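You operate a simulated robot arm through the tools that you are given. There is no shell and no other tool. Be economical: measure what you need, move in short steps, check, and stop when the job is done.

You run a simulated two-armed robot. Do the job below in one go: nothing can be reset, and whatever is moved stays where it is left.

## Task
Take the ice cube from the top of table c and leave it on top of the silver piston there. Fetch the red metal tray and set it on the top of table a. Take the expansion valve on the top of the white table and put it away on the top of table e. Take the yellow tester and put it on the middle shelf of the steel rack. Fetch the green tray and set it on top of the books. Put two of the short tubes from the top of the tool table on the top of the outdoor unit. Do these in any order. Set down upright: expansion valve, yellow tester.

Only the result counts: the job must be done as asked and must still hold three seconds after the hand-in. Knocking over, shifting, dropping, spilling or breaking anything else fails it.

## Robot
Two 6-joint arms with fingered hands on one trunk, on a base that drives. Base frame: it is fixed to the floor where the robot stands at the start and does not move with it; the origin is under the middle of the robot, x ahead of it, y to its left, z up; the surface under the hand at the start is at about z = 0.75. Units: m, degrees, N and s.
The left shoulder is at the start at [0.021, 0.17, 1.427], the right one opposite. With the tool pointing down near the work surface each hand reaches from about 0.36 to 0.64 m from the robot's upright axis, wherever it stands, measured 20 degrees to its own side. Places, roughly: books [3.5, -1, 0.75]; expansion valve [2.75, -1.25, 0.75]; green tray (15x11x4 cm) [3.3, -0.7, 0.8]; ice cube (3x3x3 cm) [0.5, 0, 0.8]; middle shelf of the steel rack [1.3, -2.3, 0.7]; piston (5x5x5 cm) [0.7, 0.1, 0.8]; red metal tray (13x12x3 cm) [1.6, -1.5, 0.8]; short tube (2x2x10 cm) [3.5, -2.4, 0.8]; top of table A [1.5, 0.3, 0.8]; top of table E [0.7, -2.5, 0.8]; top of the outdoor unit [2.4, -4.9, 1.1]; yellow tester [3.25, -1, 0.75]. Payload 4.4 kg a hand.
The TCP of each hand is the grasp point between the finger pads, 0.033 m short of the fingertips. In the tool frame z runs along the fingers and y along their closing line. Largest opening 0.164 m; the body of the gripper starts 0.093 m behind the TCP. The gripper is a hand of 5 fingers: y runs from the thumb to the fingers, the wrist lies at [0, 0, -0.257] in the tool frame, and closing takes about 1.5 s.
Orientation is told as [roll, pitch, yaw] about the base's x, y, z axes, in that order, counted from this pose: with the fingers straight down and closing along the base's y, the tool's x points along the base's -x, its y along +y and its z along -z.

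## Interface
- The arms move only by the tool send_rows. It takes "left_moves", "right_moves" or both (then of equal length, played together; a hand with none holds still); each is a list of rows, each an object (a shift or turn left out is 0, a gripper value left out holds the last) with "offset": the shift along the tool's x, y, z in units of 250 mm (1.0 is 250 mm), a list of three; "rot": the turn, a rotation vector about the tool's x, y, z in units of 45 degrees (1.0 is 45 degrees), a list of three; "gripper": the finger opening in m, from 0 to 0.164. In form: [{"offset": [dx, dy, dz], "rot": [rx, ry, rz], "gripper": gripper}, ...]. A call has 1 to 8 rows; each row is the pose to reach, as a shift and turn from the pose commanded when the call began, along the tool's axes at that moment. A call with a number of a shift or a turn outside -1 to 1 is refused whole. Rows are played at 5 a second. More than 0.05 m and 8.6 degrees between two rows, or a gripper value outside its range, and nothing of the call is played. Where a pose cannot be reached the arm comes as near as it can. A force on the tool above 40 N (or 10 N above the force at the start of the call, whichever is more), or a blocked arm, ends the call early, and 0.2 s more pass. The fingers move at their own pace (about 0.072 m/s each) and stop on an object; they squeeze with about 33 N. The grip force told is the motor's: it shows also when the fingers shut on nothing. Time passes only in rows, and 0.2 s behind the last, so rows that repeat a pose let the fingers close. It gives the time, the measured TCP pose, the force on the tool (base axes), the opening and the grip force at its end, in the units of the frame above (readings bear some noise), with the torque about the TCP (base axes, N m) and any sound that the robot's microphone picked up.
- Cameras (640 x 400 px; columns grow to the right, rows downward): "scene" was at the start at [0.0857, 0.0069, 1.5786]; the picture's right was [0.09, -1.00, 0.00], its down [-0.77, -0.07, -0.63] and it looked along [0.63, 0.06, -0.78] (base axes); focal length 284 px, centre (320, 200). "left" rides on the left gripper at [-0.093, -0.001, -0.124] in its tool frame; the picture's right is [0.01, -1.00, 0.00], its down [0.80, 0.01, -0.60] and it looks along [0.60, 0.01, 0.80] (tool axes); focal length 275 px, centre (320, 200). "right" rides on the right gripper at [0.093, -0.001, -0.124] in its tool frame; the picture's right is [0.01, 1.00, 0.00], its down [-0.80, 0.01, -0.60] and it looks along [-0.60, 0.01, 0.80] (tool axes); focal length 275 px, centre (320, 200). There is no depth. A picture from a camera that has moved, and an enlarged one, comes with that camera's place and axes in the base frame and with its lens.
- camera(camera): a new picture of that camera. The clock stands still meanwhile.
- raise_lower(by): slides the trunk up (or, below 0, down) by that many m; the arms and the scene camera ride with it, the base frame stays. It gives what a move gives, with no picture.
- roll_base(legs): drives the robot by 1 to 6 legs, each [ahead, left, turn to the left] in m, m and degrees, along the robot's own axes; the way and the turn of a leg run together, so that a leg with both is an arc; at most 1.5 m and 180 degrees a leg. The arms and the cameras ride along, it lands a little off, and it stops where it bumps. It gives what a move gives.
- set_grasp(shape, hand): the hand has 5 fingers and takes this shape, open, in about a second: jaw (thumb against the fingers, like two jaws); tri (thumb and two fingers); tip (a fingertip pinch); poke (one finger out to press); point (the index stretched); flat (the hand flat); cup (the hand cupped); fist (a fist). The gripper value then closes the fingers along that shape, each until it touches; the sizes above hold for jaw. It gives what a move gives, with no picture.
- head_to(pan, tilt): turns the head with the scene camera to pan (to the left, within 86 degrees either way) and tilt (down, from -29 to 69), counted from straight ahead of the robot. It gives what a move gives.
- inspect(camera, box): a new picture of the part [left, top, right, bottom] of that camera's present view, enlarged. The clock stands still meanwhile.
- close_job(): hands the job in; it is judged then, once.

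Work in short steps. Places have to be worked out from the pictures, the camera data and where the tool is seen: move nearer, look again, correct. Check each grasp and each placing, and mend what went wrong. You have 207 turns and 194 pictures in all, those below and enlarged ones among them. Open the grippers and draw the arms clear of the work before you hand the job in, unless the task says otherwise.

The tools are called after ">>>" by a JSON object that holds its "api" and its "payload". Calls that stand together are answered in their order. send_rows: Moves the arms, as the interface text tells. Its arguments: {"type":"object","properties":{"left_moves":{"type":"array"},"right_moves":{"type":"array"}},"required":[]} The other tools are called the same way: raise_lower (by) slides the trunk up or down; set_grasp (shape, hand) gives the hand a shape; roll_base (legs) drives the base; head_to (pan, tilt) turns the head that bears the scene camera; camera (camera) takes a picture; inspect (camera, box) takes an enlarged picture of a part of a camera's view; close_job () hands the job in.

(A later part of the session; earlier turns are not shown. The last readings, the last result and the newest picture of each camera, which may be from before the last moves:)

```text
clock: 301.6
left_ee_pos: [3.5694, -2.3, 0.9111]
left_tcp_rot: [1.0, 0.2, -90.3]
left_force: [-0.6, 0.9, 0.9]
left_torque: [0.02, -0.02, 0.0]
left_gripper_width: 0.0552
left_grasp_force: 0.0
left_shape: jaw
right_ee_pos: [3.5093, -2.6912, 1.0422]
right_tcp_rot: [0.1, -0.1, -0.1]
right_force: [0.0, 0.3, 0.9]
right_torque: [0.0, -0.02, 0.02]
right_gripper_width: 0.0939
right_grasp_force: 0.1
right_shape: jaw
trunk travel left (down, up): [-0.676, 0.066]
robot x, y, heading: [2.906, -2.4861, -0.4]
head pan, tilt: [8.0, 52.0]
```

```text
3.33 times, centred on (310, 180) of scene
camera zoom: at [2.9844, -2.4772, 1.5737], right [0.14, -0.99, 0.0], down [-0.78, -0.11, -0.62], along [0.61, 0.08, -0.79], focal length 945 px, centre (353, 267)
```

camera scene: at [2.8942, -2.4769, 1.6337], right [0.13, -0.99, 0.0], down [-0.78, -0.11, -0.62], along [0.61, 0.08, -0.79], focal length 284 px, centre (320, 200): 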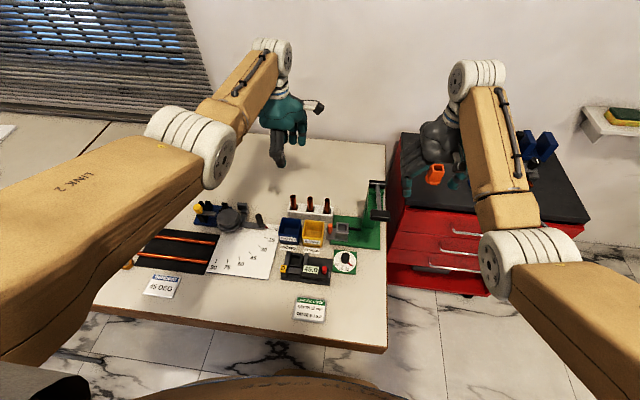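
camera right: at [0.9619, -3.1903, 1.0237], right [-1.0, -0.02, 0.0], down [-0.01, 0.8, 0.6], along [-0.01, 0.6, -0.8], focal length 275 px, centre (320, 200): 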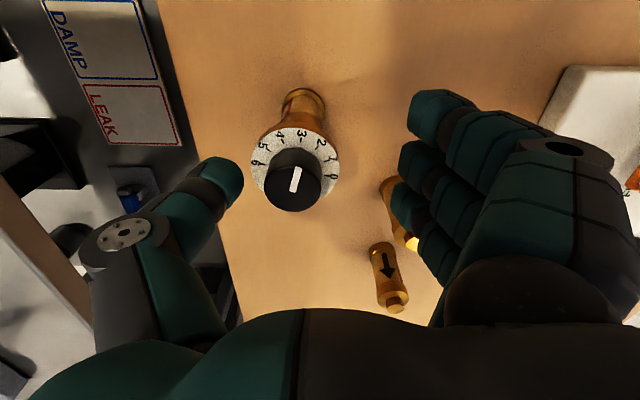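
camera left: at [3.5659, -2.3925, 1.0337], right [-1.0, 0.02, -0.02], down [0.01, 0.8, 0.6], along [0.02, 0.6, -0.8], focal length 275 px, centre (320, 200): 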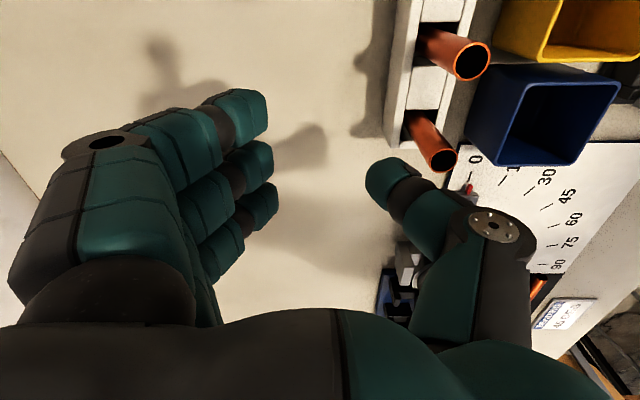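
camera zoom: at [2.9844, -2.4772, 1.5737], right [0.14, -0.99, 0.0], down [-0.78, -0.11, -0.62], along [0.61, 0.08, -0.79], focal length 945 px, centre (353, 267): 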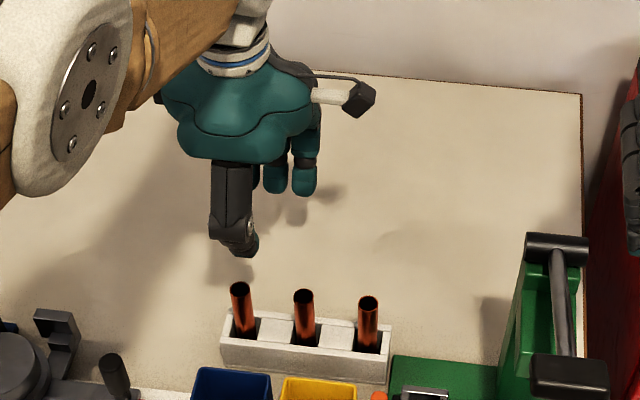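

The arm seems to be near a joint limit in this configuration. I raise the trunk again, turn the hand back to neutral yaw, and pull it in closer before yawing again.

>>> {"api": "raise_lower", "payload": {"by": 0.06}}

>>> {"api": "send_rows", "payload": {"left_moves": [{"rot": [0, 0, -0.167]}, {"rot": [0, 0, -0.333]}, {"rot": [0, 0, -0.5]}, {"rot": [0, 0, -0.667]}, {"rot": [0, 0, -0.833]}, {"rot": [0, 0, -1.0]}]}}

>>> {"api": "send_rows", "payload": {"left_moves": [{"rot": [0, 0, -0.167]}, {"rot": [0, 0, -0.333]}, {"rot": [0, 0, -0.5]}, {"rot": [0, 0, -0.667]}, {"rot": [0, 0, -0.833]}, {"rot": [0, 0, -1.0]}]}}

>>> {"api": "send_rows", "payload": {"left_moves": [{"offset": [0.1, 0, 0]}, {"offset": [0.2, 0, 0]}, {"offset": [0.28, 0, 0]}, {"offset": [0.28, 0, 0]}]}}

```text
clock: 302.6
left_ee_pos: [3.5691, -2.2997, 0.9694]
left_tcp_rot: [0.8, 0.1, -90.3]
left_force: [0.0, -0.2, -0.5]
left_torque: [-0.02, -0.03, -0.01]
left_gripper_width: 0.0551
left_grasp_force: 0.0
left_shape: jaw
right_ee_pos: [3.5102, -2.6912, 1.1005]
right_tcp_rot: [0.1, 0.1, -0.1]
right_force: [-0.1, -0.4, -0.2]
right_torque: [0.0, 0.0, 0.0]
right_gripper_width: 0.0943
right_grasp_force: 0.0
right_shape: jaw
trunk travel left (down, up): [-0.736, 0.006]
robot x, y, heading: [2.8997, -2.4844, -0.3]
head pan, tilt: [8.0, 52.0]
```

```text
clock: 304.0
left_ee_pos: [3.5695, -2.2999, 0.9706]
left_tcp_rot: [0.6, -0.6, -45.1]
left_force: [-0.1, -0.4, 0.4]
left_torque: [-0.03, -0.01, 0.0]
left_gripper_width: 0.0552
left_grasp_force: 0.1
left_shape: jaw
right_ee_pos: [3.509, -2.6912, 1.1011]
right_tcp_rot: [0.1, 0.0, -0.1]
right_force: [-0.2, -0.6, 0.4]
right_torque: [-0.04, -0.01, 0.0]
right_gripper_width: 0.0939
right_grasp_force: 0.0
right_shape: jaw
trunk travel left (down, up): [-0.736, 0.006]
robot x, y, heading: [2.9026, -2.4874, -0.0]
head pan, tilt: [8.0, 52.0]
```

```text
clock: 305.4
left_ee_pos: [3.5698, -2.3008, 0.9692]
left_tcp_rot: [0.0, -0.9, -0.2]
left_force: [-0.6, -0.3, 0.0]
left_torque: [0.01, 0.01, -0.01]
left_gripper_width: 0.0551
left_grasp_force: 0.2
left_shape: jaw
right_ee_pos: [3.5087, -2.6908, 1.1014]
right_tcp_rot: [0.1, 0.1, -0.1]
right_force: [-0.3, -0.3, -0.6]
right_torque: [0.01, 0.03, -0.01]
right_gripper_width: 0.094
right_grasp_force: 0.1
right_shape: jaw
trunk travel left (down, up): [-0.736, 0.006]
robot x, y, heading: [2.9041, -2.4867, -0.0]
head pan, tilt: [8.0, 52.0]
```

```text
clock: 306.4
left_ee_pos: [3.5578, -2.303, 0.946]
left_tcp_rot: [0.0, -0.8, -0.2]
left_force: [-1.3, -0.3, -0.2]
left_torque: [-0.02, -0.04, 0.0]
left_gripper_width: 0.055
left_grasp_force: 0.0
left_shape: jaw
left hand out of reach, approached as far as the arm can: row 1, 2, 3, 4
right_ee_pos: [3.5096, -2.6916, 1.1016]
right_tcp_rot: [0.0, 0.0, -0.1]
right_force: [-0.2, -0.7, 0.0]
right_torque: [-0.02, 0.0, -0.03]
right_gripper_width: 0.094
right_grasp_force: 0.0
right_shape: jaw
trunk travel left (down, up): [-0.736, 0.006]
robot x, y, heading: [2.9018, -2.4853, -0.1]
head pan, tilt: [8.0, 52.0]
```

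The limit is from the wrist, which can't bend fully vertical here. A forward tilt relieves it: I'll tilt 30° at neutral yaw (closing along y, where the gap between tubes is about 4 cm) above tube 1.

>>> {"api": "send_rows", "payload": {"left_moves": [{"offset": [0.0, 0.0, -0.08], "rot": [0, -0.18, 0]}, {"offset": [0.06, 0.02, -0.15], "rot": [0, -0.36, 0]}, {"offset": [0.14, 0.044, -0.15], "rot": [0, -0.54, 0]}, {"offset": [0.22, 0.044, -0.15], "rot": [0, -0.667, 0]}, {"offset": [0.264, 0.044, -0.12], "rot": [0, -0.667, 0], "gripper": 0.05}, {"offset": [0.264, 0.044, -0.12], "rot": [0, -0.667, 0]}]}}

>>> {"api": "camera", "payload": {"camera": "left"}}

>>> {"api": "inspect", "payload": {"camera": "scene", "box": [250, 120, 370, 240]}}

```text
clock: 307.8
left_ee_pos: [3.6289, -2.3121, 0.8879]
left_tcp_rot: [0.0, -31.0, -0.4]
left_force: [0.8, 1.2, 0.1]
left_torque: [0.04, 0.02, -0.01]
left_gripper_width: 0.0506
left_grasp_force: 0.1
left_shape: jaw
left hand out of reach, approached as far as the arm can: row 1, 2, 3, 4, 5, 6
right_ee_pos: [3.509, -2.6905, 1.1021]
right_tcp_rot: [0.1, 0.1, -0.1]
right_force: [1.0, -0.2, -0.3]
right_torque: [0.03, -0.04, 0.01]
right_gripper_width: 0.094
right_grasp_force: 0.1
right_shape: jaw
trunk travel left (down, up): [-0.736, 0.006]
robot x, y, heading: [2.9015, -2.4853, -0.1]
head pan, tilt: [8.0, 52.0]
```

```text
61 pictures are left
camera left: at [3.6455, -2.3127, 1.0402], right [-0.02, -1.0, -0.01], down [-0.99, 0.02, 0.1], along [-0.1, 0.01, -0.99], focal length 275 px, centre (320, 200)
```

left: 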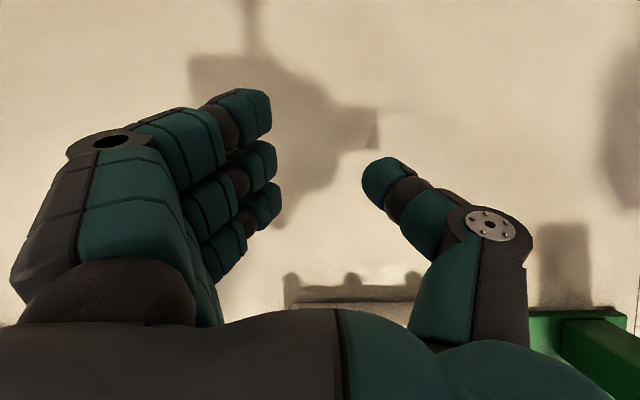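

```text
3.33 times, centred on (310, 180) of scene
camera zoom: at [2.9842, -2.477, 1.6337], right [0.14, -0.99, 0.0], down [-0.78, -0.11, -0.62], along [0.61, 0.08, -0.79], focal length 945 px, centre (353, 267)
```

zoom: 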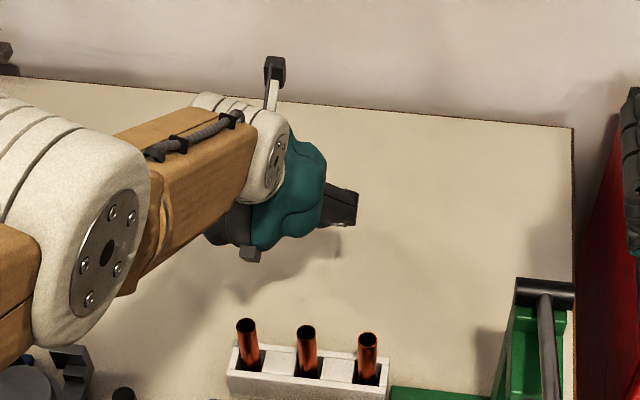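

The left arm has locked straight (wrist always about 0.69 m from the shoulder). I back away from the table and free it by moving down and inward in open space.

>>> {"api": "roll_base", "payload": {"legs": [[-0.68, 0, 0]]}}

>>> {"api": "send_rows", "payload": {"left_moves": [{"offset": [0.1, 0, 0.12], "rot": [0, 0.1, 0]}, {"offset": [0.24, 0, 0.24], "rot": [0, 0.2, 0]}, {"offset": [0.38, 0, 0.36], "rot": [0, 0.3, 0]}, {"offset": [0.52, 0, 0.46], "rot": [0, 0.4, 0]}, {"offset": [0.66, 0, 0.56], "rot": [0, 0.5, 0]}, {"offset": [0.8, 0, 0.62], "rot": [0, 0.6, 0]}, {"offset": [0.94, 0, 0.66], "rot": [0, 0.69, 0]}, {"offset": [0.94, 0, 0.66], "rot": [0, 0.69, 0]}]}}

```text
clock: 311.6
left_ee_pos: [2.9425, -2.3136, 0.887]
left_tcp_rot: [0.2, -30.8, -1.2]
left_force: [0.0, 0.0, 0.5]
left_torque: [0.04, 0.0, 0.01]
left_gripper_width: 0.0496
left_grasp_force: 0.1
left_shape: jaw
right_ee_pos: [2.817, -2.691, 1.1021]
right_tcp_rot: [0.0, 0.0, -0.5]
right_force: [-0.3, 0.9, -0.3]
right_torque: [0.03, 0.01, 0.0]
right_gripper_width: 0.0941
right_grasp_force: 0.0
right_shape: jaw
trunk travel left (down, up): [-0.736, 0.006]
robot x, y, heading: [2.2109, -2.4794, -1.1]
head pan, tilt: [8.0, 52.0]
```

```text
clock: 313.4
left_ee_pos: [2.7229, -2.252, 0.7402]
left_tcp_rot: [0.2, 0.1, -1.1]
left_force: [-0.2, -0.4, 0.5]
left_torque: [0.08, 0.0, 0.0]
left_gripper_width: 0.0502
left_grasp_force: 0.1
left_shape: jaw
left hand out of reach, approached as far as the arm can: row 1, 2, 3, 4, 5, 6, 7, 8
right_ee_pos: [2.8186, -2.6957, 1.1013]
right_tcp_rot: [0.1, 0.1, -0.8]
right_force: [1.3, -0.9, -0.5]
right_torque: [0.09, 0.0, 0.0]
right_gripper_width: 0.0941
right_grasp_force: 0.1
right_shape: jaw
trunk travel left (down, up): [-0.736, 0.006]
robot x, y, heading: [2.211, -2.479, -0.9]
head pan, tilt: [8.0, 52.0]
```

Still on the sphere. I try the opposite direction: up with slight sideways motion.

>>> {"api": "send_rows", "payload": {"left_moves": [{"offset": [0.02, 0.06, -0.15]}, {"offset": [0.04, 0.12, -0.3]}, {"offset": [0.06, 0.18, -0.45]}, {"offset": [0.08, 0.2, -0.6]}, {"offset": [0.08, 0.2, -0.75]}, {"offset": [0.08, 0.2, -0.9]}, {"offset": [0.08, 0.2, -0.9]}]}}

>>> {"api": "head_to", "payload": {"pan": 25, "tilt": 45}}

>>> {"api": "camera", "payload": {"camera": "scene"}}

```text
clock: 315.0
left_ee_pos: [2.7034, -2.2014, 0.9695]
left_tcp_rot: [0.1, 0.2, -0.9]
left_force: [0.6, 0.5, -0.4]
left_torque: [0.01, 0.01, 0.0]
left_gripper_width: 0.0506
left_grasp_force: 0.0
left_shape: jaw
right_ee_pos: [2.8177, -2.6899, 1.1014]
right_tcp_rot: [0.1, 0.0, -0.7]
right_force: [-0.7, 0.6, 0.1]
right_torque: [-0.01, -0.02, 0.01]
right_gripper_width: 0.0944
right_grasp_force: 0.1
right_shape: jaw
trunk travel left (down, up): [-0.736, 0.006]
robot x, y, heading: [2.2092, -2.4792, -1.0]
head pan, tilt: [8.0, 52.0]
```

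```text
clock: 315.8
left_ee_pos: [2.7027, -2.2003, 0.9704]
left_tcp_rot: [0.1, 0.2, -0.9]
left_force: [0.1, -0.1, 1.1]
left_torque: [-0.03, -0.01, -0.01]
left_gripper_width: 0.0502
left_grasp_force: 0.1
left_shape: jaw
right_ee_pos: [2.8171, -2.6915, 1.1016]
right_tcp_rot: [0.1, 0.0, -0.7]
right_force: [0.0, 0.4, 0.6]
right_torque: [0.01, -0.02, -0.01]
right_gripper_width: 0.0941
right_grasp_force: 0.1
right_shape: jaw
trunk travel left (down, up): [-0.736, 0.006]
robot x, y, heading: [2.2102, -2.4801, -0.9]
head pan, tilt: [25.0, 45.0]
```

```text
59 pictures are left
camera scene: at [2.2948, -2.4476, 1.6432], right [0.41, -0.91, 0.0], down [-0.65, -0.29, -0.71], along [0.65, 0.29, -0.71], focal length 284 px, centre (320, 200)
```

scene: 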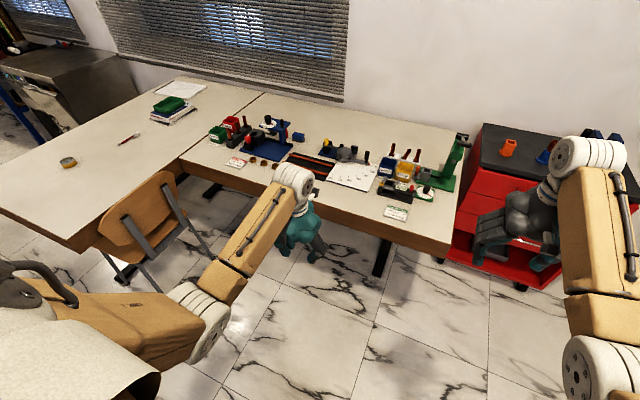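

The arm is free again (bent elbow). I yaw the left hand by 90° here, pull the right hand in, and lower the trunk slightly for reach margin.

>>> {"api": "send_rows", "payload": {"left_moves": [{"rot": [0, 0, 0.167], "offset": [0, 0, -0.1]}, {"rot": [0, 0, 0.333], "offset": [0, 0, -0.2]}, {"rot": [0, 0, 0.5], "offset": [0, 0, -0.2]}, {"rot": [0, 0, 0.667], "offset": [0, 0, -0.2]}, {"rot": [0, 0, 0.833], "offset": [0, 0, -0.2]}, {"rot": [0, 0, 1.0], "offset": [0, 0, -0.2]}], "right_moves": [{"offset": [0.1, 0, 0]}, {"offset": [0.2, 0, 0]}, {"offset": [0.3, 0, 0]}, {"offset": [0.3, 0, 0]}, {"offset": [0.3, 0, 0]}, {"offset": [0.3, 0, 0]}]}}

>>> {"api": "send_rows", "payload": {"left_moves": [{"rot": [0, 0, 0.167]}, {"rot": [0, 0, 0.333]}, {"rot": [0, 0, 0.5]}, {"rot": [0, 0, 0.667]}, {"rot": [0, 0, 0.833]}, {"rot": [0, 0, 1.0]}]}}

>>> {"api": "raise_lower", "payload": {"by": -0.08}}

```text
clock: 317.2
left_ee_pos: [2.7027, -2.2012, 1.0195]
left_tcp_rot: [-0.2, 0.2, -46.1]
left_force: [-0.1, 0.2, -0.1]
left_torque: [0.0, 0.03, 0.03]
left_gripper_width: 0.0504
left_grasp_force: 0.1
left_shape: jaw
right_ee_pos: [2.7707, -2.6924, 1.0688]
right_tcp_rot: [0.1, 0.0, -0.7]
right_force: [-0.3, 0.6, 0.3]
right_torque: [0.01, -0.02, -0.03]
right_gripper_width: 0.0944
right_grasp_force: 0.0
right_shape: jaw
right hand out of reach, approached as far as the arm can: row 1, 2, 3, 4, 5, 6
trunk travel left (down, up): [-0.736, 0.006]
robot x, y, heading: [2.2109, -2.4819, -1.1]
head pan, tilt: [25.0, 45.0]
```

```text
clock: 318.6
left_ee_pos: [2.7022, -2.2002, 1.0209]
left_tcp_rot: [-0.1, 0.1, -91.1]
left_force: [-0.2, 0.0, -0.2]
left_torque: [0.01, -0.03, 0.01]
left_gripper_width: 0.0503
left_grasp_force: 0.1
left_shape: jaw
right_ee_pos: [2.772, -2.6924, 1.0679]
right_tcp_rot: [0.0, -0.2, -0.7]
right_force: [0.2, -0.1, -0.2]
right_torque: [0.03, 0.0, 0.03]
right_gripper_width: 0.0941
right_grasp_force: 0.1
right_shape: jaw
trunk travel left (down, up): [-0.736, 0.006]
robot x, y, heading: [2.2112, -2.4844, -1.1]
head pan, tilt: [25.0, 45.0]
```

```text
clock: 319.8
left_ee_pos: [2.7036, -2.2008, 0.9405]
left_tcp_rot: [-0.1, 0.1, -91.1]
left_force: [-0.2, 0.4, -0.4]
left_torque: [-0.03, 0.02, 0.03]
left_gripper_width: 0.0501
left_grasp_force: 0.1
left_shape: jaw
right_ee_pos: [2.7708, -2.6906, 0.9874]
right_tcp_rot: [0.0, -0.1, -0.7]
right_force: [0.1, -0.1, -0.1]
right_torque: [0.0, -0.01, 0.01]
right_gripper_width: 0.0943
right_grasp_force: 0.2
right_shape: jaw
trunk travel left (down, up): [-0.656, 0.086]
robot x, y, heading: [2.2111, -2.4756, -1.0]
head pan, tilt: [25.0, 45.0]
```

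I move the right hand slightly outward for clearance from the press, then drive up to the table again.

>>> {"api": "send_rows", "payload": {"right_moves": [{"offset": [0, -0.1, -0.02]}, {"offset": [0, -0.25, -0.04]}, {"offset": [0, -0.32, -0.06]}]}}

>>> {"api": "roll_base", "payload": {"legs": [[0, -0.03, 1.0], [0.67, 0, 0]]}}

>>> {"api": "camera", "payload": {"camera": "left"}}

```text
clock: 320.6
left_ee_pos: [2.7039, -2.2008, 0.9405]
left_tcp_rot: [-0.2, 0.1, -91.0]
left_force: [-0.2, 0.3, 0.6]
left_torque: [-0.01, -0.03, -0.05]
left_gripper_width: 0.0502
left_grasp_force: 0.1
left_shape: jaw
right_ee_pos: [2.7717, -2.7723, 0.9987]
right_tcp_rot: [0.1, -0.1, -0.7]
right_force: [1.0, -0.2, 0.0]
right_torque: [-0.01, 0.02, 0.01]
right_gripper_width: 0.094
right_grasp_force: 0.0
right_shape: jaw
right hand out of reach, approached as far as the arm can: row 1
trunk travel left (down, up): [-0.656, 0.086]
robot x, y, heading: [2.2146, -2.4787, -0.8]
head pan, tilt: [25.0, 45.0]
```

```text
clock: 324.7
left_ee_pos: [3.3743, -2.2239, 0.9408]
left_tcp_rot: [-0.2, 0.1, -90.1]
left_force: [0.7, 0.2, 0.1]
left_torque: [0.0, 0.04, 0.01]
left_gripper_width: 0.0502
left_grasp_force: 0.0
left_shape: jaw
right_ee_pos: [3.4517, -2.7923, 1.0002]
right_tcp_rot: [0.2, 0.0, 0.2]
right_force: [-1.0, 0.4, 0.8]
right_torque: [-0.01, 0.03, -0.01]
right_gripper_width: 0.0941
right_grasp_force: 0.0
right_shape: jaw
trunk travel left (down, up): [-0.656, 0.086]
robot x, y, heading: [2.8891, -2.5092, -0.0]
head pan, tilt: [25.0, 45.0]
```

```text
58 pictures are left
camera left: at [3.3744, -2.3155, 1.0637], right [-1.0, 0.01, 0.0], down [0.01, 0.8, 0.6], along [0.01, 0.6, -0.8], focal length 275 px, centre (320, 200)
```

left: 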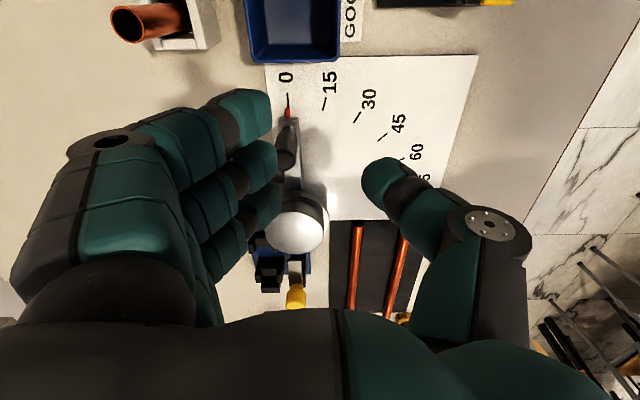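

Now I move the left hand over tube 1.

>>> {"api": "send_rows", "payload": {"left_moves": [{"offset": [-0.08, 0.14, 0]}, {"offset": [-0.16, 0.28, 0]}, {"offset": [-0.22, 0.42, 0]}, {"offset": [-0.256, 0.503, 0]}, {"offset": [-0.256, 0.503, 0]}]}}

>>> {"api": "camera", "payload": {"camera": "left"}}

```text
clock: 325.9
left_ee_pos: [3.5005, -2.2862, 0.941]
left_tcp_rot: [-0.1, 0.2, -90.1]
left_force: [-0.2, 0.0, 0.6]
left_torque: [-0.03, -0.01, -0.01]
left_gripper_width: 0.0501
left_grasp_force: 0.0
left_shape: jaw
right_ee_pos: [3.4514, -2.7928, 0.9992]
right_tcp_rot: [0.1, -0.1, 0.1]
right_force: [0.4, 0.2, 0.5]
right_torque: [0.01, -0.01, -0.01]
right_gripper_width: 0.094
right_grasp_force: 0.0
right_shape: jaw
trunk travel left (down, up): [-0.656, 0.086]
robot x, y, heading: [2.8872, -2.5096, 0.0]
head pan, tilt: [25.0, 45.0]
```

```text
57 pictures are left
camera left: at [3.4994, -2.3786, 1.0641], right [-1.0, 0.01, 0.0], down [0.01, 0.8, 0.6], along [0.01, 0.6, -0.8], focal length 275 px, centre (320, 200)
```

left: 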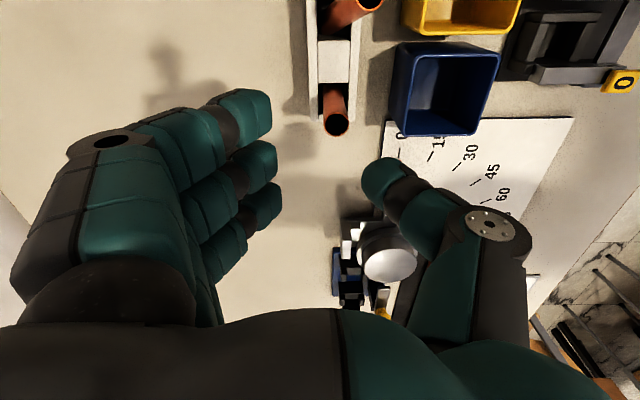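

Tube top is at [3.489,-2.299]. I adjust 4 mm, descend to z≈0.861 (tips above the bin rim) and close.

>>> {"api": "send_rows", "payload": {"left_moves": [{"offset": [-0.018, 0.006, 0.1]}, {"offset": [-0.018, 0.006, 0.22]}, {"offset": [-0.018, 0.006, 0.316]}, {"offset": [-0.018, 0.006, 0.316], "gripper": 0.005}, {"offset": [-0.018, 0.006, 0.316]}, {"offset": [-0.018, 0.006, 0.316]}, {"offset": [-0.018, 0.006, 0.316]}]}}

>>> {"api": "camera", "payload": {"camera": "left"}}

```text
clock: 327.5
left_ee_pos: [3.5014, -2.291, 0.8626]
left_tcp_rot: [-0.2, 0.1, -90.0]
left_force: [0.1, -0.4, -0.1]
left_torque: [0.0, -0.08, 0.0]
left_gripper_width: 0.0049
left_grasp_force: 33.0
left_shape: jaw
right_ee_pos: [3.4512, -2.7928, 0.9987]
right_tcp_rot: [0.3, -0.1, 0.3]
right_force: [-0.7, 1.1, 0.5]
right_torque: [0.03, -0.04, -0.01]
right_gripper_width: 0.0942
right_grasp_force: 0.1
right_shape: jaw
trunk travel left (down, up): [-0.656, 0.086]
robot x, y, heading: [2.8852, -2.5117, -0.1]
head pan, tilt: [25.0, 45.0]
```

```text
56 pictures are left
camera left: at [3.5006, -2.3833, 0.9854], right [-1.0, 0.01, 0.0], down [0.01, 0.8, 0.6], along [0.01, 0.6, -0.8], focal length 275 px, centre (320, 200)
```

left: 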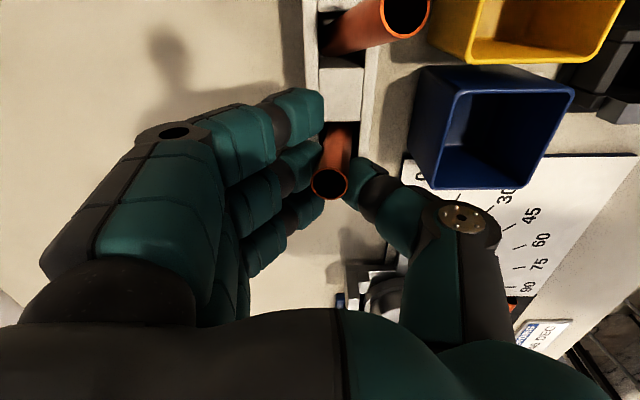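

Tube is pinched. I lift straight up and check.

>>> {"api": "send_rows", "payload": {"left_moves": [{"offset": [0, 0, -0.08]}, {"offset": [0, 0, -0.2]}, {"offset": [0, 0, -0.36]}, {"offset": [0, 0, -0.5]}, {"offset": [0, 0, -0.5]}]}}

>>> {"api": "camera", "payload": {"camera": "left"}}

>>> {"api": "camera", "payload": {"camera": "scene"}}

```text
clock: 328.7
left_ee_pos: [3.5032, -2.2927, 0.9857]
left_tcp_rot: [-0.2, 0.0, -90.1]
left_force: [-0.5, 0.3, -0.7]
left_torque: [0.04, 0.0, 0.0]
left_gripper_width: 0.005
left_grasp_force: 33.1
left_shape: jaw
right_ee_pos: [3.4519, -2.7931, 0.9989]
right_tcp_rot: [0.2, -0.1, 0.3]
right_force: [-0.6, 0.4, 0.4]
right_torque: [0.0, -0.01, -0.03]
right_gripper_width: 0.0942
right_grasp_force: 0.0
right_shape: jaw
trunk travel left (down, up): [-0.656, 0.086]
robot x, y, heading: [2.8869, -2.5102, 0.0]
head pan, tilt: [25.0, 45.0]
```

```text
55 pictures are left
camera left: at [3.5029, -2.385, 1.1086], right [-1.0, 0.01, 0.0], down [0.01, 0.8, 0.6], along [0.01, 0.6, -0.8], focal length 275 px, centre (320, 200)
```

left: 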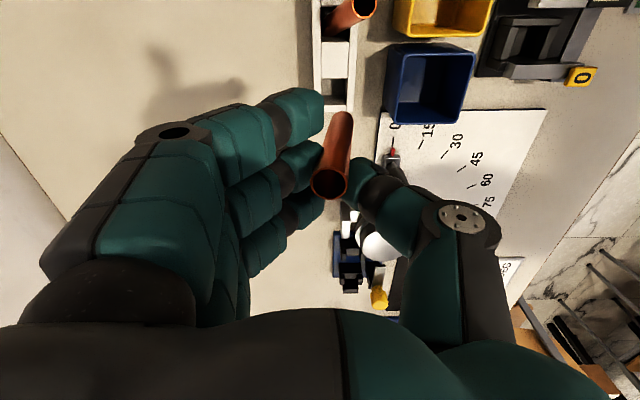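

```text
54 pictures are left
camera scene: at [2.9715, -2.4755, 1.5631], right [0.42, -0.91, 0.0], down [-0.64, -0.3, -0.71], along [0.64, 0.3, -0.71], focal length 284 px, centre (320, 200)
```

scene: 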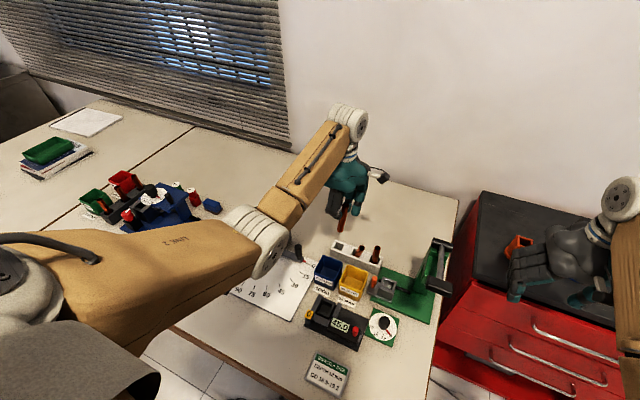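

Tube 1 is held. I raise the trunk, then yaw the right hand by 90° as well for tube 2.

>>> {"api": "raise_lower", "payload": {"by": 0.08}}

>>> {"api": "send_rows", "payload": {"right_moves": [{"rot": [0, 0, 0.167]}, {"rot": [0, 0, 0.333]}, {"rot": [0, 0, 0.5]}, {"rot": [0, 0, 0.667]}, {"rot": [0, 0, 0.833]}, {"rot": [0, 0, 1.0]}]}}

>>> {"api": "send_rows", "payload": {"right_moves": [{"rot": [0, 0, 0.167]}, {"rot": [0, 0, 0.333]}, {"rot": [0, 0, 0.5]}, {"rot": [0, 0, 0.667]}, {"rot": [0, 0, 0.833]}, {"rot": [0, 0, 1.0], "gripper": 0.05}]}}

```text
clock: 329.9
left_ee_pos: [3.503, -2.2927, 1.066]
left_tcp_rot: [-0.2, 0.1, -90.1]
left_force: [-0.6, 0.1, -0.4]
left_torque: [0.03, -0.03, -0.01]
left_gripper_width: 0.0048
left_grasp_force: 32.9
left_shape: jaw
right_ee_pos: [3.4517, -2.7924, 1.0785]
right_tcp_rot: [0.2, 0.0, 0.3]
right_force: [0.0, -0.8, 0.2]
right_torque: [-0.03, 0.01, -0.02]
right_gripper_width: 0.0941
right_grasp_force: 0.1
right_shape: jaw
trunk travel left (down, up): [-0.736, 0.006]
robot x, y, heading: [2.8853, -2.5104, -0.1]
head pan, tilt: [25.0, 45.0]
```

```text
clock: 331.3
left_ee_pos: [3.5032, -2.2915, 1.0658]
left_tcp_rot: [-0.3, 0.1, -90.1]
left_force: [0.7, 0.6, 0.3]
left_torque: [0.02, -0.02, 0.02]
left_gripper_width: 0.0051
left_grasp_force: 33.4
left_shape: jaw
right_ee_pos: [3.4509, -2.7924, 1.0793]
right_tcp_rot: [0.1, 0.1, -45.0]
right_force: [0.6, 1.0, 0.3]
right_torque: [0.01, -0.01, 0.02]
right_gripper_width: 0.0942
right_grasp_force: 0.0
right_shape: jaw
trunk travel left (down, up): [-0.736, 0.006]
robot x, y, heading: [2.8883, -2.5086, 0.0]
head pan, tilt: [25.0, 45.0]
```

```text
clock: 332.7
left_ee_pos: [3.5016, -2.2912, 1.067]
left_tcp_rot: [-0.2, 0.1, -90.0]
left_force: [0.3, -1.1, -0.5]
left_torque: [0.0, -0.01, -0.03]
left_gripper_width: 0.005
left_grasp_force: 33.1
left_shape: jaw
right_ee_pos: [3.4509, -2.7925, 1.081]
right_tcp_rot: [0.1, 0.2, -89.9]
right_force: [-0.9, 0.0, 0.2]
right_torque: [0.02, 0.02, -0.04]
right_gripper_width: 0.051
right_grasp_force: 0.1
right_shape: jaw
trunk travel left (down, up): [-0.736, 0.006]
robot x, y, heading: [2.8836, -2.5096, 0.1]
head pan, tilt: [25.0, 45.0]
```

Right yaw works. I strafe left 0.40 m to bring the right hand near tube 2.

>>> {"api": "roll_base", "payload": {"legs": [[0, 0.4, 0]]}}

>>> {"api": "camera", "payload": {"camera": "right"}}

>>> {"api": "head_to", "payload": {"pan": -10, "tilt": 50}}

>>> {"api": "camera", "payload": {"camera": "scene"}}

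```text
clock: 335.1
left_ee_pos: [3.5029, -1.8998, 1.0664]
left_tcp_rot: [-0.2, 0.1, -90.2]
left_force: [-0.1, -0.1, -1.2]
left_torque: [-0.04, -0.02, -0.01]
left_gripper_width: 0.005
left_grasp_force: 32.9
left_shape: jaw
right_ee_pos: [3.4514, -2.4008, 1.0804]
right_tcp_rot: [0.1, 0.1, -89.9]
right_force: [-1.0, 0.0, 0.6]
right_torque: [-0.04, 0.01, 0.0]
right_gripper_width: 0.0506
right_grasp_force: 0.0
right_shape: jaw
trunk travel left (down, up): [-0.736, 0.006]
robot x, y, heading: [2.8877, -2.1143, -0.1]
head pan, tilt: [25.0, 45.0]
```

```text
53 pictures are left
camera right: at [3.449, -2.3078, 1.2029], right [1.0, 0.01, 0.0], down [0.01, -0.8, 0.6], along [0.01, -0.6, -0.8], focal length 275 px, centre (320, 200)
```

right: 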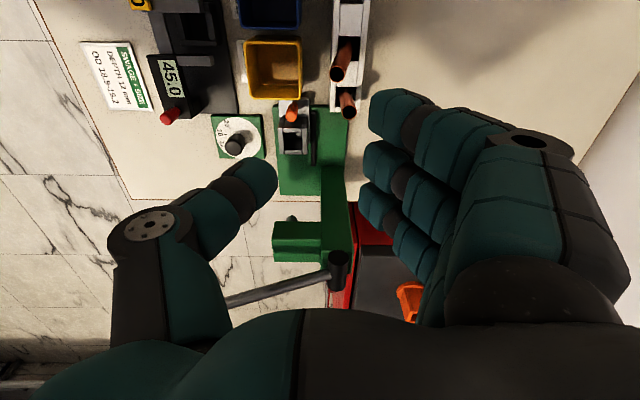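

```text
clock: 336.2
left_ee_pos: [3.5029, -1.8981, 1.0664]
left_tcp_rot: [-0.3, 0.1, -90.2]
left_force: [0.4, -0.2, -1.2]
left_torque: [0.03, 0.0, 0.02]
left_gripper_width: 0.0049
left_grasp_force: 33.1
left_shape: jaw
right_ee_pos: [3.4513, -2.3992, 1.0805]
right_tcp_rot: [0.1, 0.1, -89.9]
right_force: [-0.4, 0.0, 0.3]
right_torque: [-0.01, 0.04, -0.03]
right_gripper_width: 0.0507
right_grasp_force: 0.0
right_shape: jaw
trunk travel left (down, up): [-0.736, 0.006]
robot x, y, heading: [2.8886, -2.1157, 0.2]
head pan, tilt: [-10.0, 50.0]
```

```text
52 pictures are left
camera scene: at [2.9731, -2.1301, 1.6363], right [-0.17, -0.98, 0.0], down [-0.75, 0.13, -0.64], along [0.63, -0.11, -0.77], focal length 284 px, centre (320, 200)
```

scene: 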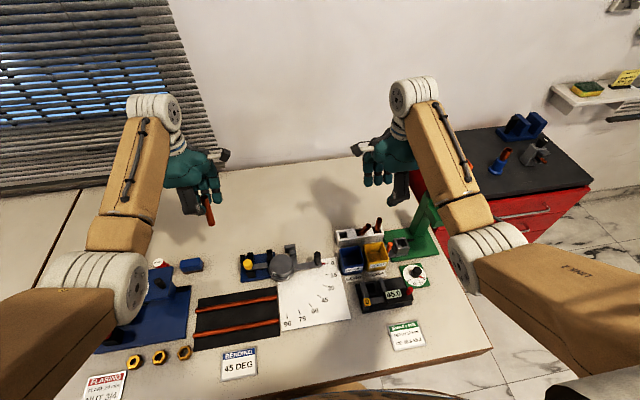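

I zoom in on the right view for the tube tops.

>>> {"api": "inspect", "payload": {"camera": "right", "box": [290, 0, 400, 130]}}

>>> {"api": "inspect", "payload": {"camera": "scene", "box": [320, 190, 450, 300]}}

```text
3.08 times, centred on (345, 65) of right
camera zoom: at [3.449, -2.3082, 1.2028], right [1.0, 0.01, 0.0], down [0.01, -0.8, 0.6], along [0.01, -0.6, -0.8], focal length 847 px, centre (243, 615)
```

zoom: 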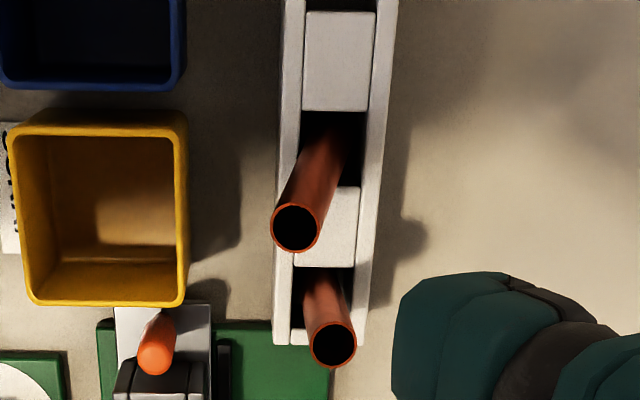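

```text
3.64 times, centred on (385, 245) of scene
camera zoom: at [2.9731, -2.1301, 1.6363], right [-0.17, -0.98, 0.0], down [-0.75, 0.13, -0.64], along [0.63, -0.11, -0.77], focal length 1031 px, centre (84, 36)
```

zoom: 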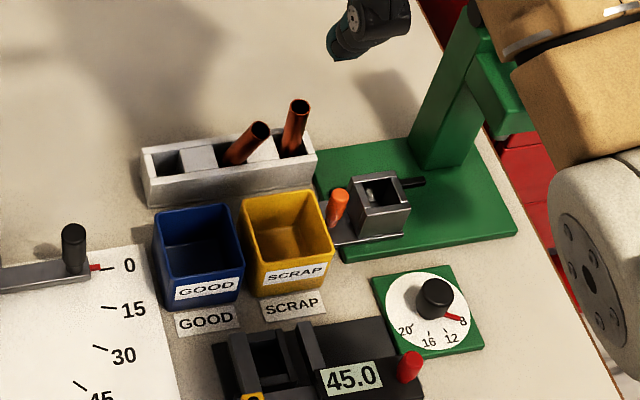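

Tube 2 now leans slightly in its slot (top about [3.471,-2.384]), so I take that one. I lower the trunk 5 cm and position the right hand above it with a narrow opening.

>>> {"api": "raise_lower", "payload": {"by": -0.05}}

>>> {"api": "send_rows", "payload": {"right_moves": [{"offset": [0.08, 0.07, 0.05], "gripper": 0.042}, {"offset": [0.148, 0.136, 0.15]}, {"offset": [0.148, 0.136, 0.3]}, {"offset": [0.148, 0.136, 0.4]}, {"offset": [0.148, 0.136, 0.4]}]}}

>>> {"api": "camera", "payload": {"camera": "right"}}

```text
clock: 337.1
left_ee_pos: [3.5025, -1.9001, 1.0157]
left_tcp_rot: [-0.1, 0.1, -90.2]
left_force: [0.0, 0.5, 0.0]
left_torque: [-0.04, -0.03, -0.02]
left_gripper_width: 0.0052
left_grasp_force: 32.5
left_shape: jaw
right_ee_pos: [3.4515, -2.401, 1.0311]
right_tcp_rot: [0.1, 0.1, -89.9]
right_force: [-0.5, -0.2, 0.2]
right_torque: [-0.03, -0.01, 0.01]
right_gripper_width: 0.0506
right_grasp_force: 0.0
right_shape: jaw
trunk travel left (down, up): [-0.686, 0.056]
robot x, y, heading: [2.8906, -2.1167, -0.1]
head pan, tilt: [-10.0, 50.0]
```

```text
clock: 338.3
left_ee_pos: [3.5032, -1.8992, 1.016]
left_tcp_rot: [-0.2, 0.1, -90.2]
left_force: [-0.3, -0.1, 0.1]
left_torque: [0.03, -0.02, 0.01]
left_gripper_width: 0.0051
left_grasp_force: 33.2
left_shape: jaw
right_ee_pos: [3.4864, -2.3642, 0.9299]
right_tcp_rot: [0.1, 0.1, -89.9]
right_force: [-0.1, -1.2, 1.0]
right_torque: [0.0, -0.01, 0.0]
right_gripper_width: 0.0423
right_grasp_force: 0.1
right_shape: jaw
trunk travel left (down, up): [-0.686, 0.056]
robot x, y, heading: [2.8856, -2.116, -0.2]
head pan, tilt: [-10.0, 50.0]
```

```text
49 pictures are left
camera right: at [3.4837, -2.2718, 1.052], right [1.0, 0.01, 0.0], down [0.01, -0.8, 0.6], along [0.01, -0.6, -0.8], focal length 275 px, centre (320, 200)
```

right: 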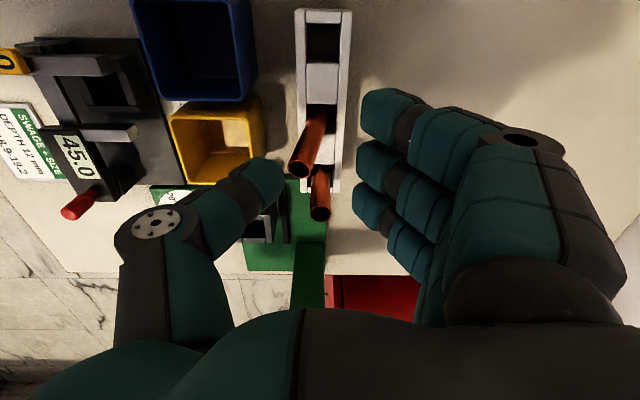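

I fine-tune (-8 mm in x), descend to keep the tips just above the bin rim, and close on tube 2.

>>> {"api": "send_rows", "payload": {"right_moves": [{"offset": [0.012, -0.032, 0.06], "gripper": 0.046}, {"offset": [0.012, -0.032, 0.17]}, {"offset": [0.012, -0.032, 0.25]}, {"offset": [0.012, -0.032, 0.25], "gripper": 0.005}, {"offset": [0.012, -0.032, 0.25]}, {"offset": [0.012, -0.032, 0.25]}, {"offset": [0.012, -0.032, 0.25]}]}}

>>> {"api": "camera", "payload": {"camera": "right"}}

```text
clock: 339.9
left_ee_pos: [3.5035, -1.8984, 1.0141]
left_tcp_rot: [-0.3, 0.0, -90.2]
left_force: [0.3, 0.1, -1.0]
left_torque: [-0.02, -0.03, 0.01]
left_gripper_width: 0.0052
left_grasp_force: 32.4
left_shape: jaw
right_ee_pos: [3.4828, -2.3612, 0.8674]
right_tcp_rot: [0.3, 0.1, -89.9]
right_force: [14.3, -0.9, 2.9]
right_torque: [-0.08, -0.62, 0.23]
right_gripper_width: 0.0037
right_grasp_force: 33.5
right_shape: jaw
trunk travel left (down, up): [-0.686, 0.056]
robot x, y, heading: [2.8868, -2.1172, 0.2]
head pan, tilt: [-10.0, 50.0]
```

```text
48 pictures are left
camera right: at [3.478, -2.2685, 0.9901], right [1.0, 0.02, 0.01], down [0.01, -0.8, 0.6], along [0.01, -0.6, -0.8], focal length 275 px, centre (320, 200)
```

right: 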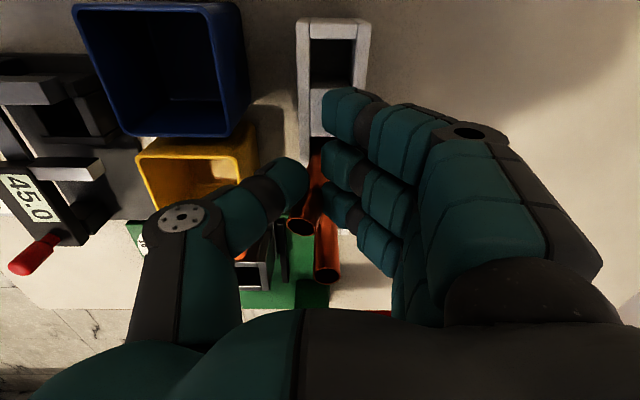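

Tube 2 is pinched (side load from the trough). I lift slowly straight up.

>>> {"api": "send_rows", "payload": {"right_moves": [{"offset": [0, 0, -0.06]}, {"offset": [0, 0, -0.14]}, {"offset": [0, 0, -0.26]}, {"offset": [0, 0, -0.4]}, {"offset": [0, 0, -0.5]}, {"offset": [0, 0, -0.5]}]}}

>>> {"api": "camera", "payload": {"camera": "right"}}

>>> {"api": "inspect", "payload": {"camera": "scene", "box": [310, 140, 450, 280]}}

```text
clock: 341.3
left_ee_pos: [3.5025, -1.8993, 1.0167]
left_tcp_rot: [-0.1, 0.1, -90.3]
left_force: [-0.1, -0.3, -0.7]
left_torque: [0.02, 0.03, -0.01]
left_gripper_width: 0.0051
left_grasp_force: 32.9
left_shape: jaw
right_ee_pos: [3.4766, -2.3605, 0.9933]
right_tcp_rot: [0.0, 0.0, -89.9]
right_force: [-0.2, 0.1, -1.0]
right_torque: [-0.01, 0.0, 0.02]
right_gripper_width: 0.0036
right_grasp_force: 33.4
right_shape: jaw
trunk travel left (down, up): [-0.686, 0.056]
robot x, y, heading: [2.8936, -2.1187, -0.2]
head pan, tilt: [-10.0, 50.0]
```

```text
47 pictures are left
camera right: at [3.4748, -2.2679, 1.1167], right [1.0, 0.01, 0.0], down [0.01, -0.8, 0.6], along [0.01, -0.6, -0.8], focal length 275 px, centre (320, 200)
```

right: 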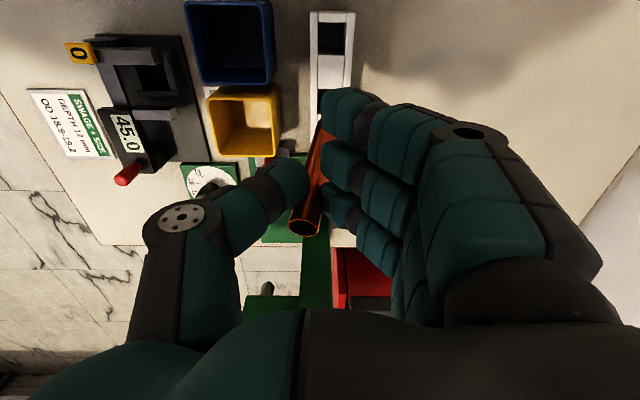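

```text
2.86 times, centred on (380, 210) of scene
camera zoom: at [2.9736, -2.1305, 1.5862], right [-0.17, -0.98, 0.0], down [-0.75, 0.13, -0.64], along [0.63, -0.11, -0.77], focal length 810 px, centre (149, 171)
```

zoom: 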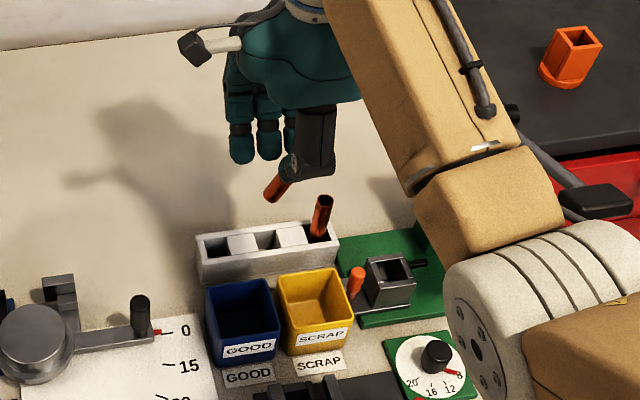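

Both tubes are held. I raise the trunk, back away, turn to face -y and drive toward the outdoor unit.

>>> {"api": "raise_lower", "payload": {"by": 0.05}}

>>> {"api": "roll_base", "payload": {"legs": [[-0.6, 0, 0], [0, 0, -90], [1.3, 0, 0]]}}

>>> {"api": "head_to", "payload": {"pan": 0, "tilt": 35}}

>>> {"api": "camera", "payload": {"camera": "scene"}}

```text
clock: 342.2
left_ee_pos: [3.5024, -1.9009, 1.0661]
left_tcp_rot: [-0.3, 0.2, -90.2]
left_force: [0.1, 0.6, -0.2]
left_torque: [0.02, -0.03, -0.01]
left_gripper_width: 0.0048
left_grasp_force: 32.9
left_shape: jaw
right_ee_pos: [3.4782, -2.3598, 1.0428]
right_tcp_rot: [0.0, 0.1, -89.9]
right_force: [0.3, -0.8, -0.2]
right_torque: [0.0, 0.0, -0.02]
right_gripper_width: 0.0036
right_grasp_force: 32.8
right_shape: jaw
trunk travel left (down, up): [-0.736, 0.006]
robot x, y, heading: [2.8847, -2.1177, -0.1]
head pan, tilt: [-10.0, 50.0]
```

```text
clock: 355.6
left_ee_pos: [2.4902, -4.0358, 1.0644]
left_tcp_rot: [-0.2, 0.1, 179.8]
left_force: [-0.1, -0.4, -0.7]
left_torque: [0.02, -0.01, 0.0]
left_gripper_width: 0.005
left_grasp_force: 32.6
left_shape: jaw
right_ee_pos: [2.0286, -4.0092, 1.0416]
right_tcp_rot: [0.0, 0.1, -180.0]
right_force: [0.4, 0.2, -0.9]
right_torque: [0.01, -0.01, 0.0]
right_gripper_width: 0.0041
right_grasp_force: 32.6
right_shape: jaw
trunk travel left (down, up): [-0.736, 0.006]
robot x, y, heading: [2.273, -3.4221, -90.2]
head pan, tilt: [-10.0, 50.0]
```

```text
clock: 356.4
left_ee_pos: [2.4894, -4.0355, 1.0666]
left_tcp_rot: [-0.2, 0.1, 179.8]
left_force: [0.0, -0.1, -0.4]
left_torque: [0.02, -0.03, -0.03]
left_gripper_width: 0.0051
left_grasp_force: 32.8
left_shape: jaw
right_ee_pos: [2.0287, -4.01, 1.0426]
right_tcp_rot: [0.1, 0.2, -179.9]
right_force: [-0.9, -0.5, -1.0]
right_torque: [-0.02, 0.01, -0.02]
right_gripper_width: 0.0036
right_grasp_force: 33.2
right_shape: jaw
trunk travel left (down, up): [-0.736, 0.006]
robot x, y, heading: [2.2713, -3.4177, -90.1]
head pan, tilt: [0.0, 35.0]
```

```text
45 pictures are left
camera scene: at [2.2714, -3.5189, 1.658], right [-1.0, 0.0, 0.0], down [0.0, 0.57, -0.82], along [0.0, -0.82, -0.57], focal length 284 px, centre (320, 200)
```

scene: 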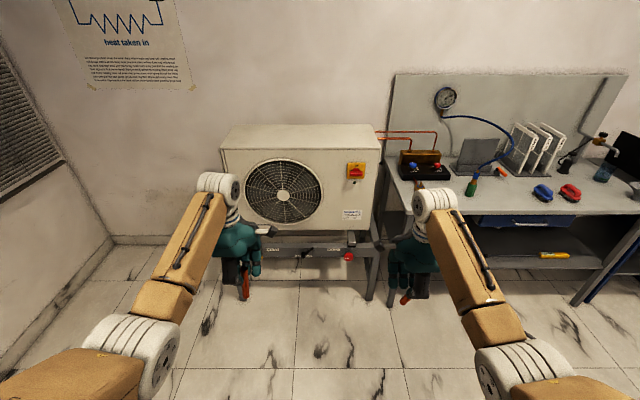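

The unit's top spans about x 1.99–2.73, y -5.03…-4.72 at z≈1.1. Here in free space I turn both hands back to neutral yaw, then tilt them forward so the tubes can be laid down.

>>> {"api": "send_rows", "payload": {"left_moves": [{"rot": [0, 0, -0.167]}, {"rot": [0, 0, -0.333]}, {"rot": [0, 0, -0.5]}, {"rot": [0, 0, -0.667]}, {"rot": [0, 0, -0.833]}, {"rot": [0, 0, -1.0]}], "right_moves": [{"rot": [0, 0, -0.167]}, {"rot": [0, 0, -0.333]}, {"rot": [0, 0, -0.5]}, {"rot": [0, 0, -0.667]}, {"rot": [0, 0, -0.833]}, {"rot": [0, 0, -1.0]}]}}

>>> {"api": "send_rows", "payload": {"left_moves": [{"rot": [0, 0, -0.167]}, {"rot": [0, 0, -0.333]}, {"rot": [0, 0, -0.5]}, {"rot": [0, 0, -0.667]}, {"rot": [0, 0, -0.833]}, {"rot": [0, 0, -1.0]}], "right_moves": [{"rot": [0, 0, -0.167]}, {"rot": [0, 0, -0.333]}, {"rot": [0, 0, -0.5]}, {"rot": [0, 0, -0.667]}, {"rot": [0, 0, -0.833]}, {"rot": [0, 0, -1.0]}]}}

>>> {"api": "send_rows", "payload": {"left_moves": [{"rot": [0, -0.167, 0], "offset": [-0.05, 0, -0.06]}, {"rot": [0, -0.333, 0], "offset": [-0.1, 0, -0.12]}, {"rot": [0, -0.5, 0], "offset": [-0.15, 0, -0.2]}, {"rot": [0, -0.667, 0], "offset": [-0.2, 0, -0.3]}, {"rot": [0, -0.833, 0], "offset": [-0.25, 0, -0.4]}, {"rot": [0, -1.0, 0], "offset": [-0.3, 0, -0.5]}], "right_moves": [{"rot": [0, -0.167, 0], "offset": [-0.05, 0, -0.06]}, {"rot": [0, -0.333, 0], "offset": [-0.1, 0, -0.12]}, {"rot": [0, -0.5, 0], "offset": [-0.15, 0, -0.2]}, {"rot": [0, -0.667, 0], "offset": [-0.2, 0, -0.3]}, {"rot": [0, -0.833, 0], "offset": [-0.25, 0, -0.4]}, {"rot": [0, -1.0, 0], "offset": [-0.3, 0, -0.5]}]}}

>>> {"api": "camera", "payload": {"camera": "scene"}}

```text
clock: 357.8
left_ee_pos: [2.4892, -4.0363, 1.0665]
left_tcp_rot: [0.0, 0.2, -135.1]
left_force: [-0.4, 0.0, -0.3]
left_torque: [0.0, 0.0, -0.01]
left_gripper_width: 0.0051
left_grasp_force: 32.5
left_shape: jaw
right_ee_pos: [2.0293, -4.0096, 1.0411]
right_tcp_rot: [0.2, 0.1, -134.9]
right_force: [-0.3, 0.1, -0.4]
right_torque: [-0.01, 0.02, -0.01]
right_gripper_width: 0.0039
right_grasp_force: 33.0
right_shape: jaw
trunk travel left (down, up): [-0.736, 0.006]
robot x, y, heading: [2.2743, -3.4173, -90.1]
head pan, tilt: [0.0, 35.0]
```

```text
clock: 359.2
left_ee_pos: [2.4898, -4.0355, 1.0673]
left_tcp_rot: [0.1, 0.2, -90.0]
left_force: [0.6, -0.3, -0.2]
left_torque: [0.02, -0.03, -0.01]
left_gripper_width: 0.0051
left_grasp_force: 32.6
left_shape: jaw
right_ee_pos: [2.0294, -4.0093, 1.041]
right_tcp_rot: [0.1, 0.0, -89.7]
right_force: [0.2, -0.9, -0.4]
right_torque: [0.03, 0.04, -0.03]
right_gripper_width: 0.0033
right_grasp_force: 33.3
right_shape: jaw
trunk travel left (down, up): [-0.736, 0.006]
robot x, y, heading: [2.2735, -3.4197, -90.0]
head pan, tilt: [0.0, 35.0]
```

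```text
clock: 360.6
left_ee_pos: [2.4894, -4.1096, 1.1915]
left_tcp_rot: [0.1, -45.0, -90.3]
left_force: [-0.1, -0.3, -0.5]
left_torque: [-0.04, 0.0, 0.01]
left_gripper_width: 0.0048
left_grasp_force: 33.1
left_shape: jaw
right_ee_pos: [2.0283, -4.0837, 1.1691]
right_tcp_rot: [0.2, -45.2, -90.1]
right_force: [-0.4, 0.1, -1.1]
right_torque: [-0.01, -0.02, -0.03]
right_gripper_width: 0.0037
right_grasp_force: 32.9
right_shape: jaw
trunk travel left (down, up): [-0.736, 0.006]
robot x, y, heading: [2.2714, -3.4245, -90.2]
head pan, tilt: [0.0, 35.0]
```

```text
44 pictures are left
camera scene: at [2.2715, -3.518, 1.6581], right [-1.0, 0.0, 0.0], down [0.0, 0.57, -0.82], along [0.0, -0.82, -0.57], focal length 284 px, centre (320, 200)
```

scene: 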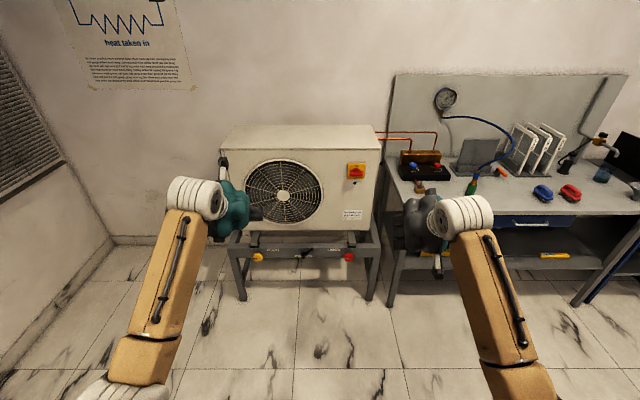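

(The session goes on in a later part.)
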